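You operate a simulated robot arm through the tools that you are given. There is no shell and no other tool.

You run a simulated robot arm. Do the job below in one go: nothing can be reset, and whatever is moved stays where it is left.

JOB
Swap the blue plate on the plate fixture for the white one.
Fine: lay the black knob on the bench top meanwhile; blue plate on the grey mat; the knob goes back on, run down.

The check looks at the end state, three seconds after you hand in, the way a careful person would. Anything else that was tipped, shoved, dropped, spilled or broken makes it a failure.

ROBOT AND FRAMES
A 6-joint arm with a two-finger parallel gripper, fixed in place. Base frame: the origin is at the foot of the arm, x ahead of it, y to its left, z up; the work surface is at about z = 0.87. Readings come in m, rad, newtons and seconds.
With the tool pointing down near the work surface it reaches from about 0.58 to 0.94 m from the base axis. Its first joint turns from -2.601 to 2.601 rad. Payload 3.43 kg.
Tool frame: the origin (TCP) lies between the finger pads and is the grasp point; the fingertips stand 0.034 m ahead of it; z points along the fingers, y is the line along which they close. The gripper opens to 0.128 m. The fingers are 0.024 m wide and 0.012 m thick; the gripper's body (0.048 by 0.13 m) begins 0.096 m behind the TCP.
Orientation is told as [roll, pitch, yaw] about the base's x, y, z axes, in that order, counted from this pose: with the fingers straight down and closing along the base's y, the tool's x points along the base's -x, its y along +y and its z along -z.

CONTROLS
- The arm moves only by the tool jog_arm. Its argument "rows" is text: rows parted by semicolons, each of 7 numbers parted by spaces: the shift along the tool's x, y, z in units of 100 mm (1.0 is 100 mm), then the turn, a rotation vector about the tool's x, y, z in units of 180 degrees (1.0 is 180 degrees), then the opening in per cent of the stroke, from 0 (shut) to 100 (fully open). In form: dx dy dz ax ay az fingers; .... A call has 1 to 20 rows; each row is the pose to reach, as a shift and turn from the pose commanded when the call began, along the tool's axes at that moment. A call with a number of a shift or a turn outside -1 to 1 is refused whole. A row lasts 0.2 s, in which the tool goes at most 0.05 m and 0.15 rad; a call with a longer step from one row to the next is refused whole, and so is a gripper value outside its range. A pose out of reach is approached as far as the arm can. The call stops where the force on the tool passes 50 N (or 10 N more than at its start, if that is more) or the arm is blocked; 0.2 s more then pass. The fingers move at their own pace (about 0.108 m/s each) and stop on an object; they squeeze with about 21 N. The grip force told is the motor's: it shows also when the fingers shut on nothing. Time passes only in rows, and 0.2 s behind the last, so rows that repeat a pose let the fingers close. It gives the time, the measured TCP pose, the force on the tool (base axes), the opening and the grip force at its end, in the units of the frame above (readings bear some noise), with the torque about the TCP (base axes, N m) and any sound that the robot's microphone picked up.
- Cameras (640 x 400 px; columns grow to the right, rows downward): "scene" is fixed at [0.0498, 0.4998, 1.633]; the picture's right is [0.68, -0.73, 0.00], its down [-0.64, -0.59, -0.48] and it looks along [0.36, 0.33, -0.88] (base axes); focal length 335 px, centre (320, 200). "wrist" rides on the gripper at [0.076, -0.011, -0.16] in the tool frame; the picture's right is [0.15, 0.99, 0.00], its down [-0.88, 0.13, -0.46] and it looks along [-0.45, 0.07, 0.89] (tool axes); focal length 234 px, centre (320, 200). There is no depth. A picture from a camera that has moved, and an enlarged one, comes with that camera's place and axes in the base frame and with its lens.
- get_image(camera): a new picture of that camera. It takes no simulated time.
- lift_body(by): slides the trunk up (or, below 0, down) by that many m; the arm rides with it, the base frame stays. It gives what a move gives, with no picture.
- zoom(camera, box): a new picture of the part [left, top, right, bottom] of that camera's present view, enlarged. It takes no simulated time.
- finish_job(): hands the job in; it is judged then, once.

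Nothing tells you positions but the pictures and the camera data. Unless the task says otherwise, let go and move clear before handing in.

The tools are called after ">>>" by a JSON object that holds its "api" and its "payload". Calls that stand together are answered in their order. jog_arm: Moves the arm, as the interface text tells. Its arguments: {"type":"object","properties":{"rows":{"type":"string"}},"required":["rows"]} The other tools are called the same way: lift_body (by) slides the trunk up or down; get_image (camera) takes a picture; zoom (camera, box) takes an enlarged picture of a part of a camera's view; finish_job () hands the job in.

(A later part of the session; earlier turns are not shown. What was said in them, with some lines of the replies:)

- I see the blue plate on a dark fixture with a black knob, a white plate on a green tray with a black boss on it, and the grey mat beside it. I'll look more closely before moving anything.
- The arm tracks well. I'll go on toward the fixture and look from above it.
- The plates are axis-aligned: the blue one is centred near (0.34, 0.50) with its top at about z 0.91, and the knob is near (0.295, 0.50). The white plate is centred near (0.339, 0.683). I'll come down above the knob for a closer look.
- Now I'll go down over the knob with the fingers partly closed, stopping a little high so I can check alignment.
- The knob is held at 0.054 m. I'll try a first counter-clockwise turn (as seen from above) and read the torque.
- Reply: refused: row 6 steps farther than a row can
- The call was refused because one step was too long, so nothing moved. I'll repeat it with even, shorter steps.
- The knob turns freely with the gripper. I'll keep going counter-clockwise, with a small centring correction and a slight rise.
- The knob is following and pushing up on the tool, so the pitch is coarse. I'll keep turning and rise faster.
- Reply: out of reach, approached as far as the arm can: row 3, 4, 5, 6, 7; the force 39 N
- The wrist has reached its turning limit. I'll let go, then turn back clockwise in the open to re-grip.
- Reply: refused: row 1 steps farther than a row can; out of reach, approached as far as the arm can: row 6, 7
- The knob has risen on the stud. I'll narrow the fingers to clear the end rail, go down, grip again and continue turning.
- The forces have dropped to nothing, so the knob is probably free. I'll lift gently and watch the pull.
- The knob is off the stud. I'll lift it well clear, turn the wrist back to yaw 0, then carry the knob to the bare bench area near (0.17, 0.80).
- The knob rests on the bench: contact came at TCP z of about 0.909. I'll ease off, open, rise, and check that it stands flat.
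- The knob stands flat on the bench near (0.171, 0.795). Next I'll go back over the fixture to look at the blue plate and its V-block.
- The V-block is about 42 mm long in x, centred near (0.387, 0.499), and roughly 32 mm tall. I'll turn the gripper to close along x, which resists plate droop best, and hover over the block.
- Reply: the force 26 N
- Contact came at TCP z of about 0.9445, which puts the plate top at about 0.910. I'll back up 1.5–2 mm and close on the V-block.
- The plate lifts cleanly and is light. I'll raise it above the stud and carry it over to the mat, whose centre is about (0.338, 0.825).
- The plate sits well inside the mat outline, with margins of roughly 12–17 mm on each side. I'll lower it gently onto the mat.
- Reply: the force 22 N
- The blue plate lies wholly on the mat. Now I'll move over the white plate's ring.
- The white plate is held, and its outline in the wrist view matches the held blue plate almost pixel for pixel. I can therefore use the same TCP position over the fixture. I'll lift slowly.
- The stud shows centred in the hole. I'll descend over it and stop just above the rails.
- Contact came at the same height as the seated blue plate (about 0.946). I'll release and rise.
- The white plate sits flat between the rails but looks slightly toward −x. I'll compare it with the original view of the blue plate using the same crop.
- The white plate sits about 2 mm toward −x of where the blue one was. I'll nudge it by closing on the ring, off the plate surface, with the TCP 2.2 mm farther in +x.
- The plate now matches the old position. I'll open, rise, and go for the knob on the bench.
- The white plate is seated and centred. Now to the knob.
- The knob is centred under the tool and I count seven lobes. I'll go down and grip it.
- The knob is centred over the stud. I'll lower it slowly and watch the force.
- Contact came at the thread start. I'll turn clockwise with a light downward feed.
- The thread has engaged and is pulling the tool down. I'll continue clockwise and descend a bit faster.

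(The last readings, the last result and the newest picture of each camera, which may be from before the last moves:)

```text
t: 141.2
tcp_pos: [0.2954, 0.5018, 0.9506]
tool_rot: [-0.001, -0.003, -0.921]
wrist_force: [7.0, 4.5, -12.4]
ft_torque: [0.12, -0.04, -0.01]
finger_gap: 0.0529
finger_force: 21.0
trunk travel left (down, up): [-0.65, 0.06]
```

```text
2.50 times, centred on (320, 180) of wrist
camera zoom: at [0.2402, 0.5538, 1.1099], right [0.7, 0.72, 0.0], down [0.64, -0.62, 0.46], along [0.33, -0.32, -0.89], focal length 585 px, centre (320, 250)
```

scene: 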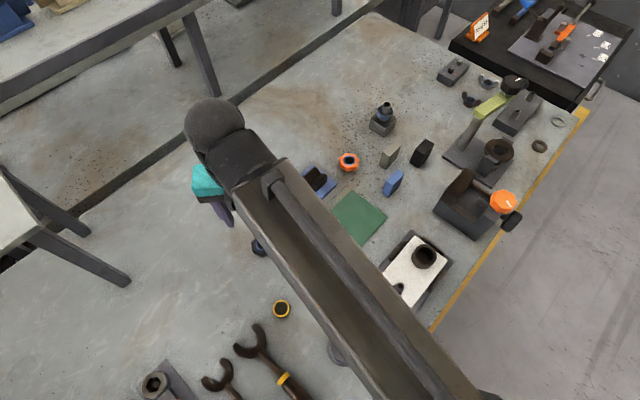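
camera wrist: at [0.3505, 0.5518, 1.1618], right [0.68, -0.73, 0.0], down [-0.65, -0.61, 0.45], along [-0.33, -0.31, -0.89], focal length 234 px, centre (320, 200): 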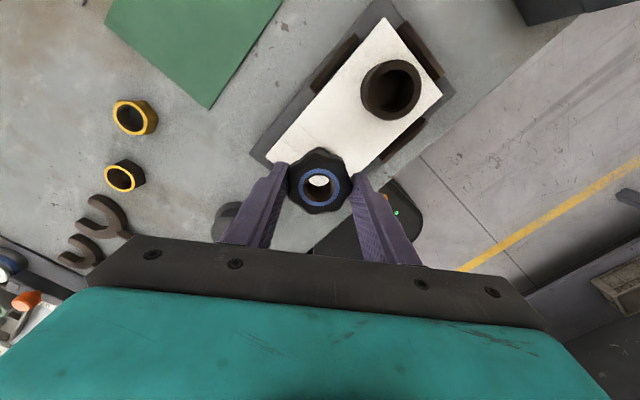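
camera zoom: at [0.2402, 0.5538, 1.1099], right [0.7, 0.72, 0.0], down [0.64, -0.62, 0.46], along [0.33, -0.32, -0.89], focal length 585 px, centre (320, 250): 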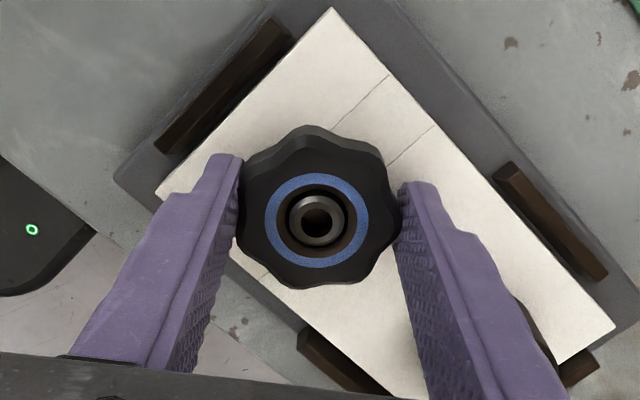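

>>> {"api": "jog_arm", "payload": {"rows": "-0.004 0.002 0.004 0 0 0.045 0; -0.004 0.002 0.007 0 0 0.09 0; -0.004 0.002 0.009 0 0 0.135 0; -0.004 0.002 0.01 0 0 0.18 0; -0.004 0.002 0.012 0 0 0.225 0; -0.004 0.002 0.013 0 0 0.255 0; -0.004 0.002 0.013 0 0 0.255 0"}}

>>> {"api": "zoom", "payload": {"camera": "wrist", "box": [220, 100, 420, 260]}}

>>> {"api": "zoom", "payload": {"camera": "scene", "box": [350, 225, 460, 335]}}

```text
t: 142.8
tcp_pos: [0.2954, 0.5027, 0.9504]
tool_rot: [0.003, 0.0, -1.719]
wrist_force: [2.6, 13.6, 7.4]
ft_torque: [0.27, -0.05, 0.05]
finger_gap: 0.054
finger_force: 20.9
trunk travel left (down, up): [-0.65, 0.06]
```

```text
2.50 times, centred on (320, 180) of wrist
camera zoom: at [0.2941, 0.5779, 1.11], right [1.0, 0.0, 0.0], down [0.0, -0.89, 0.46], along [0.0, -0.46, -0.89], focal length 585 px, centre (320, 250)
```

zoom: 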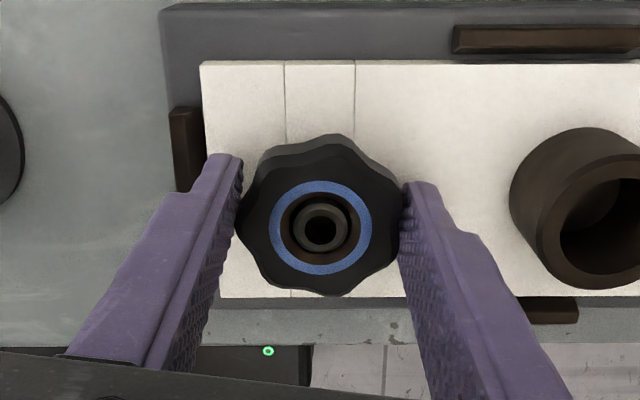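

```text
3.64 times, centred on (405, 280) of scene
camera zoom: at [0.0498, 0.4998, 1.633], right [0.68, -0.73, 0.0], down [-0.64, -0.59, -0.48], along [0.36, 0.33, -0.88], focal length 1220 px, centre (11, -91)
```

zoom: 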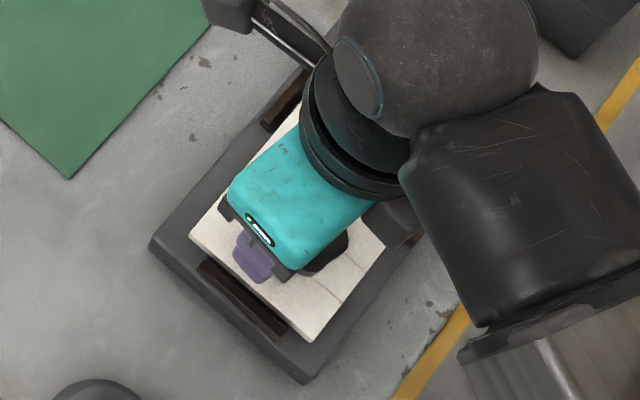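

The knob seems to have stopped turning with the fingers, since its lobes shifted relative to the pads. I'll re-grip and give a further clockwise turn to confirm it is tight.

>>> {"api": "jog_arm", "payload": {"rows": "0 0 0 0 0 0 30; 0 0 0 0 0 0 50; 0 0 0 0 0 0 50; 0 0 -0.15 0 0 0 55; 0 0 -0.35 0 0 0 60; 0 0 -0.4 0 0 0 60; 0 0 -0.4 0 0 0 60"}}

>>> {"api": "zoom", "payload": {"camera": "scene", "box": [350, 225, 460, 335]}}

>>> {"api": "zoom", "payload": {"camera": "wrist", "box": [220, 80, 420, 240]}}

```text
t: 144.4
tcp_pos: [0.2939, 0.5013, 0.9893]
tool_rot: [0.005, -0.001, -1.716]
wrist_force: [-0.2, -0.2, -0.1]
ft_torque: [-0.01, 0.0, -0.02]
finger_gap: 0.0767
finger_force: 0.0
trunk travel left (down, up): [-0.65, 0.06]
```

```text
3.64 times, centred on (405, 280) of scene
camera zoom: at [0.0498, 0.4998, 1.633], right [0.68, -0.73, 0.0], down [-0.64, -0.59, -0.48], along [0.36, 0.33, -0.88], focal length 1220 px, centre (11, -91)
```

zoom: 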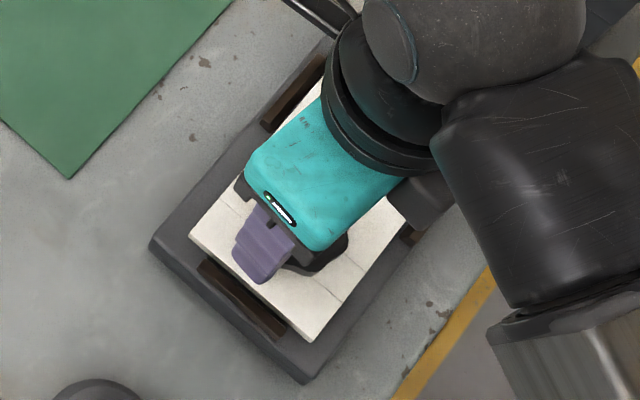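

```text
2.50 times, centred on (320, 160) of wrist
camera zoom: at [0.2941, 0.5764, 1.1492], right [1.0, 0.0, 0.0], down [0.0, -0.89, 0.46], along [0.0, -0.46, -0.89], focal length 585 px, centre (320, 300)
```

zoom: 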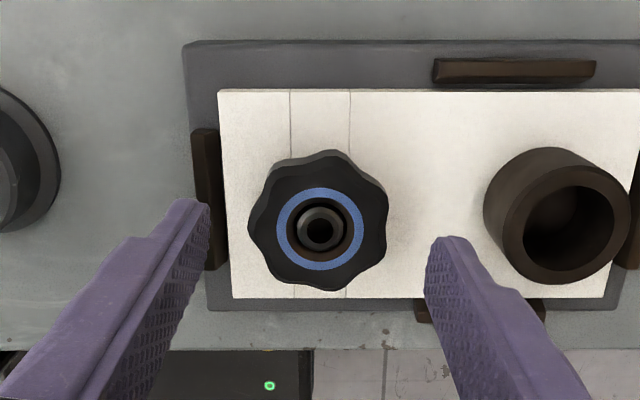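

>>> {"api": "jog_arm", "payload": {"rows": "0 0 0 0 0 -0.0444 55; 0 0 0 0 0 -0.0888 55; 0 0 0 0 0 -0.1332 55; 0 0 0 0 0 -0.1776 55; 0 0 0 0 0 -0.222 55; 0 0 0 0 0 -0.2664 55; 0 0 0 0 0 -0.3108 55; 0 0 0 0 0 -0.3552 55; 0 0 0 0 0 -0.3996 55; 0 0 0 0 0 -0.444 55; 0 0 0 0 0 -0.4884 55; 0 0 0 0 0 -0.5328 55; 0 0 0 0 0 -0.5772 55; 0 0 0 0 0 -0.6216 55; 0 0 0.1 0 0 -0.6216 55; 0 0 0.2 0 0 -0.6216 55; 0 0 0.3 0 0 -0.6216 55; 0 0 0.38 0 0 -0.6216 55; 0 0 0.38 0 0 -0.6216 55"}}

>>> {"api": "zoom", "payload": {"camera": "wrist", "box": [220, 100, 420, 260]}}

```text
t: 148.4
tcp_pos: [0.2949, 0.5005, 0.9525]
tool_rot: [-0.001, -0.004, 0.236]
wrist_force: [-0.4, 0.6, 0.0]
ft_torque: [0.02, 0.03, -0.01]
finger_gap: 0.0705
finger_force: 0.0
trunk travel left (down, up): [-0.65, 0.06]
```

```text
2.50 times, centred on (320, 180) of wrist
camera zoom: at [0.2232, 0.4709, 1.1108], right [-0.37, 0.93, 0.0], down [0.82, 0.33, 0.46], along [0.43, 0.17, -0.89], focal length 585 px, centre (320, 250)
```

zoom: 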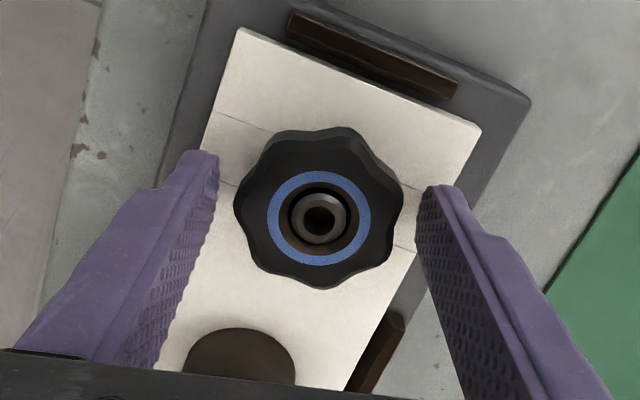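

>>> {"api": "jog_arm", "payload": {"rows": "0 0 0 0 0 0 30; 0 0 0 0 0 0 0; 0 0 0 0 0 0 0; 0 0 0 0 0 0 0"}}

>>> {"api": "zoom", "payload": {"camera": "wrist", "box": [220, 100, 420, 260]}}

>>> {"api": "jog_arm", "payload": {"rows": "0 0 0 0 0 0.045 0; 0 0 0 0 0 0.09 0; 0 0 0.001 0 0 0.135 0; 0 0 0.002 0 0 0.18 0; 0 0 0.003 0 0 0.225 0; 0 0 0.003 0 0 0.225 0"}}

>>> {"api": "zoom", "payload": {"camera": "wrist", "box": [220, 100, 420, 260]}}

```text
t: 149.4
tcp_pos: [0.2954, 0.4982, 0.9509]
tool_rot: [-0.004, -0.001, 0.234]
wrist_force: [2.3, -15.7, -7.6]
ft_torque: [-0.26, -0.21, -0.05]
finger_gap: 0.0524
finger_force: 21.5
trunk travel left (down, up): [-0.65, 0.06]
```

```text
2.50 times, centred on (320, 180) of wrist
camera zoom: at [0.2237, 0.4697, 1.1109], right [-0.37, 0.93, 0.0], down [0.82, 0.33, 0.46], along [0.43, 0.17, -0.89], focal length 585 px, centre (320, 250)
```

zoom: 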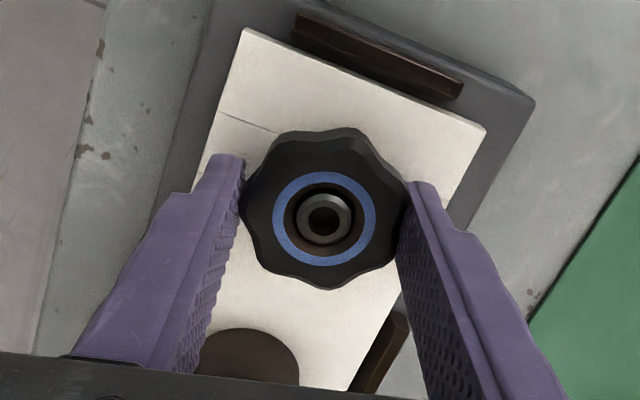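

```text
t: 150.8
tcp_pos: [0.2946, 0.5011, 0.952]
tool_rot: [-0.001, -0.003, -0.473]
wrist_force: [-1.5, -5.4, 0.5]
ft_torque: [-0.08, 0.06, 0.15]
finger_gap: 0.0539
finger_force: 20.9
trunk travel left (down, up): [-0.65, 0.06]
```

```text
2.50 times, centred on (320, 180) of wrist
camera zoom: at [0.2212, 0.5238, 1.1117], right [0.32, 0.95, 0.0], down [0.84, -0.29, 0.46], along [0.43, -0.15, -0.89], focal length 585 px, centre (320, 250)
```

zoom: 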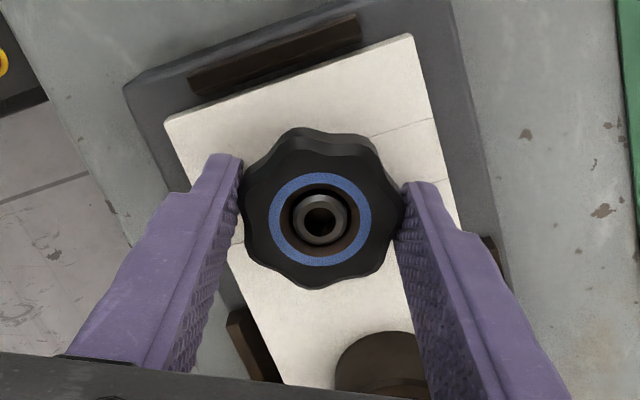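

>>> {"api": "jog_arm", "payload": {"rows": "0 0 0 0 0 0.045 0; 0 0 0 0 0 0.09 0; 0 0 0 0 0 0.135 0; 0 0 0 0 0 0.135 0"}}

>>> {"api": "zoom", "payload": {"camera": "wrist", "box": [220, 100, 420, 260]}}

>>> {"api": "jog_arm", "payload": {"rows": "0 0 0 0 0 0.045 0; 0 0 0 0 0 0.09 0; 0 0 0 0 0 0.135 0; 0 0 0 0 0 0.135 0"}}

>>> {"api": "zoom", "payload": {"camera": "wrist", "box": [220, 100, 420, 260]}}

```text
t: 151.8
tcp_pos: [0.2945, 0.5003, 0.9518]
tool_rot: [0.002, -0.002, -0.898]
wrist_force: [-5.3, -7.3, -2.1]
ft_torque: [-0.14, 0.18, 0.07]
finger_gap: 0.0541
finger_force: 20.9
trunk travel left (down, up): [-0.65, 0.06]
```

```text
2.50 times, centred on (320, 180) of wrist
camera zoom: at [0.2381, 0.5516, 1.1118], right [0.68, 0.73, 0.0], down [0.65, -0.61, 0.46], along [0.34, -0.31, -0.89], focal length 585 px, centre (320, 250)
```

zoom: 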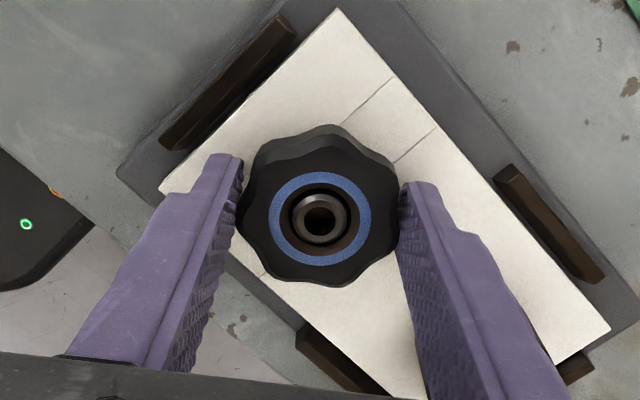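

```text
t: 152.8
tcp_pos: [0.294, 0.4999, 0.9516]
tool_rot: [0.004, -0.001, -1.323]
wrist_force: [0.5, 1.3, 1.6]
ft_torque: [0.03, -0.03, 0.22]
finger_gap: 0.0537
finger_force: 21.2
trunk travel left (down, up): [-0.65, 0.06]
```

```text
2.50 times, centred on (320, 180) of wrist
camera zoom: at [0.2647, 0.5702, 1.1112], right [0.92, 0.39, 0.0], down [0.34, -0.82, 0.46], along [0.18, -0.42, -0.89], focal length 585 px, centre (320, 250)
```

zoom: 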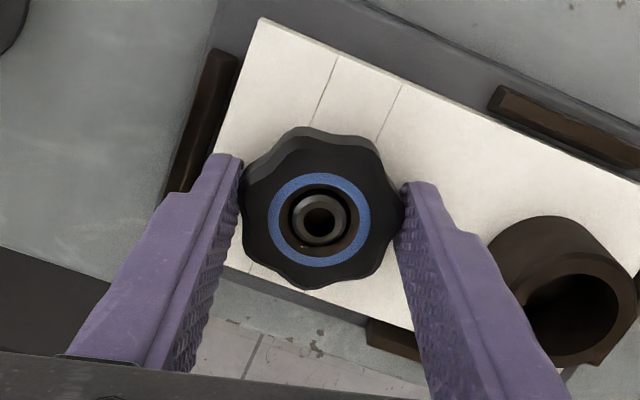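

The knob no longer turns: the fingers slip around it at about 0.2 N·m, so it is run down tight. I'll release, rise clear, and inspect everything.

>>> {"api": "jog_arm", "payload": {"rows": "0 0 0 0 0 0 30; 0 0 0 0 0 0 50; 0 0 0 0 0 0 50; 0 0 -0.15 0 0 0 55; 0 0 -0.4 0 0 0 60; 0 0 -0.8 0 0 0 60; 0 0 -1 0 0 0 60; 0 0 -1 0 0 0 60"}}

>>> {"api": "zoom", "payload": {"camera": "wrist", "box": [220, 60, 420, 220]}}

>>> {"api": "jog_arm", "payload": {"rows": "0 0 -0.3 0 0 0 60; 0 0 -0.6 0 0 -0.04 60; 0 0 -0.9 0 0 -0.08 60; 0 0 -1 0 0 -0.12 60; 0 0 -1 0 0 -0.16 60; 0 0 -1 0 0 -0.2 60; 0 0 -1 0 0 -0.24 60; 0 0 -1 0 0 -0.28 60; 0 0 -1 0 0 -0.32 60; 0 0 -1 0 0 -0.36 60; 0 0 -1 0 0 -0.4 60; 0 0 -1 0 0 -0.42 60; 0 0 -1 0 0 -0.42 60"}}

>>> {"api": "get_image", "payload": {"camera": "scene"}}

>>> {"api": "get_image", "payload": {"camera": "wrist"}}

```text
t: 154.6
tcp_pos: [0.2934, 0.5009, 1.0546]
tool_rot: [0.004, -0.002, -1.319]
wrist_force: [0.2, 0.7, -0.5]
ft_torque: [0.0, 0.01, 0.01]
finger_gap: 0.0768
finger_force: 0.0
trunk travel left (down, up): [-0.65, 0.06]
```

```text
2.50 times, centred on (320, 140) of wrist
camera zoom: at [0.2639, 0.5712, 1.213], right [0.92, 0.39, 0.0], down [0.34, -0.82, 0.46], along [0.18, -0.42, -0.89], focal length 585 px, centre (320, 350)
```

zoom: 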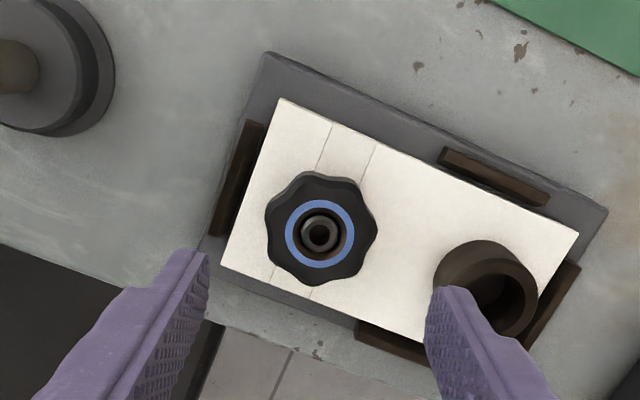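

```text
t: 157.4
tcp_pos: [0.2937, 0.5004, 1.1516]
tool_rot: [-0.003, -0.003, 0.0]
wrist_force: [-0.3, -0.3, 0.0]
ft_torque: [-0.01, 0.01, -0.02]
finger_gap: 0.0768
finger_force: 0.0
trunk travel left (down, up): [-0.65, 0.06]
```

```text
taken
```

scene: 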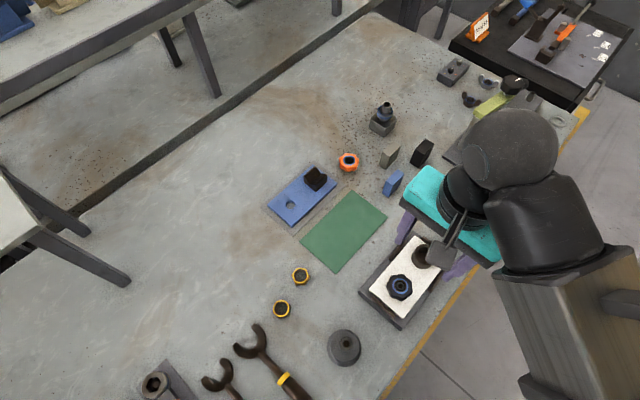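

```text
taken
camera wrist: at [0.2173, 0.4885, 1.3111], right [-0.15, 0.99, 0.0], down [0.88, 0.13, 0.46], along [0.45, 0.07, -0.89], focal length 234 px, centre (320, 200)
```

wrist: 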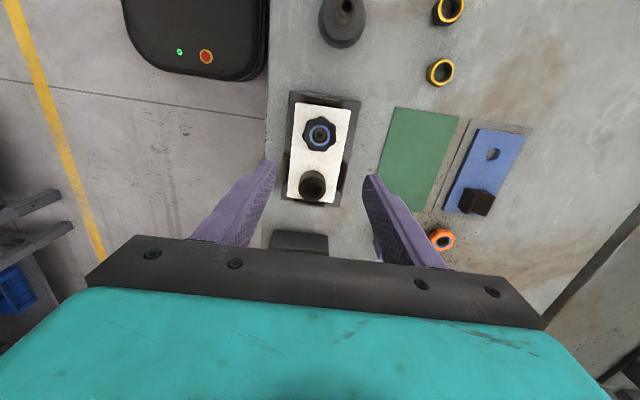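

>>> {"api": "zoom", "payload": {"camera": "scene", "box": [350, 225, 460, 335]}}

>>> {"api": "zoom", "payload": {"camera": "wrist", "box": [265, 80, 385, 220]}}

>>> {"api": "zoom", "payload": {"camera": "scene", "box": [240, 140, 400, 280]}}

```text
3.64 times, centred on (405, 280) of scene
camera zoom: at [0.0498, 0.4998, 1.633], right [0.68, -0.73, 0.0], down [-0.64, -0.59, -0.48], along [0.36, 0.33, -0.88], focal length 1220 px, centre (11, -91)
```

zoom: 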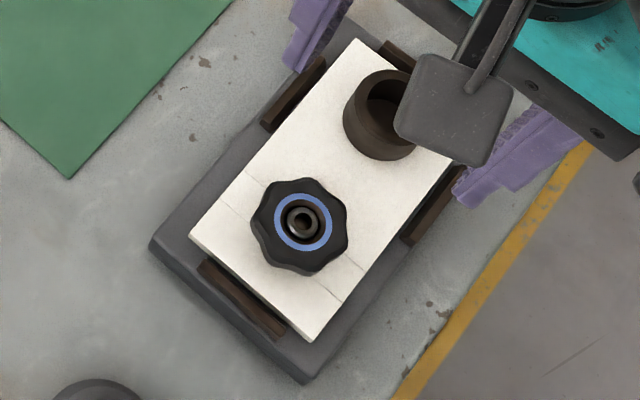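

```text
2.86 times, centred on (325, 150) of wrist
camera zoom: at [0.2173, 0.4885, 1.3111], right [-0.15, 0.99, 0.0], down [0.88, 0.13, 0.46], along [0.45, 0.07, -0.89], focal length 669 px, centre (306, 343)
```

zoom: 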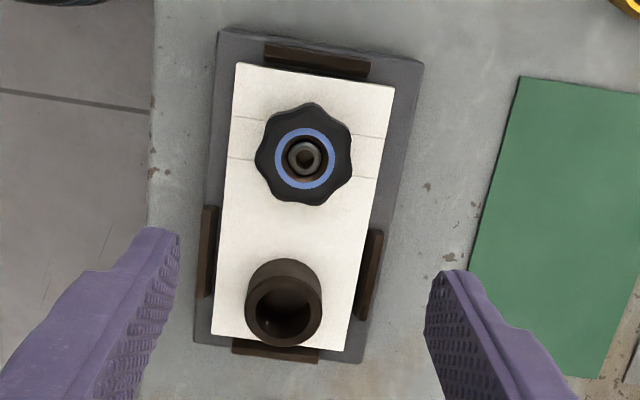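

```text
2.86 times, centred on (320, 210) of scene
camera zoom: at [0.0498, 0.4998, 1.633], right [0.68, -0.73, 0.0], down [-0.64, -0.59, -0.48], along [0.36, 0.33, -0.88], focal length 958 px, centre (320, 171)
```

zoom: 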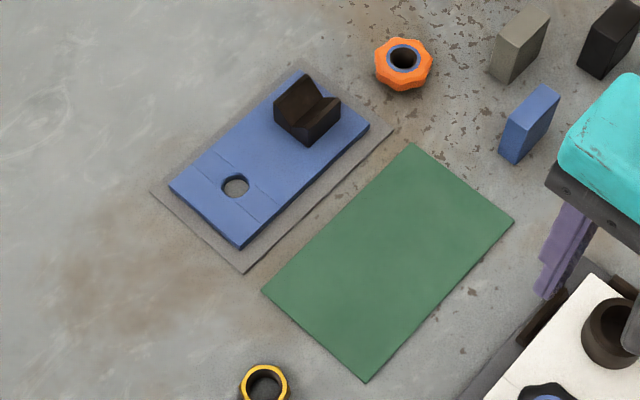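

The end state looks right. The white plate is flat between the rails, the knob is at the same height on the stud as before and tight, and the blue plate is fully on the grey mat. Nothing else has moved, and the gripper is empty and clear, so I'm handing in.

>>> {"api": "finish_job", "payload": {}}

```text
The job is handed in.
```

The plates are swapped and the job is handed in; I have not seen the result of the check.

- **White plate:** it sits flat between the fixture's rails, within about a millimetre of where the blue plate was.
- **Knob:** it is back on the stud and run down. It sits at the same height as before, and the fingers slip on it at about 0.2 N·m.
- **Blue plate:** it lies wholly on the grey mat, with roughly 12–17 mm to spare on each side.
- **Everything else:** the other items on the bench look undisturbed in the final pictures. The gripper is empty and well above the fixture.
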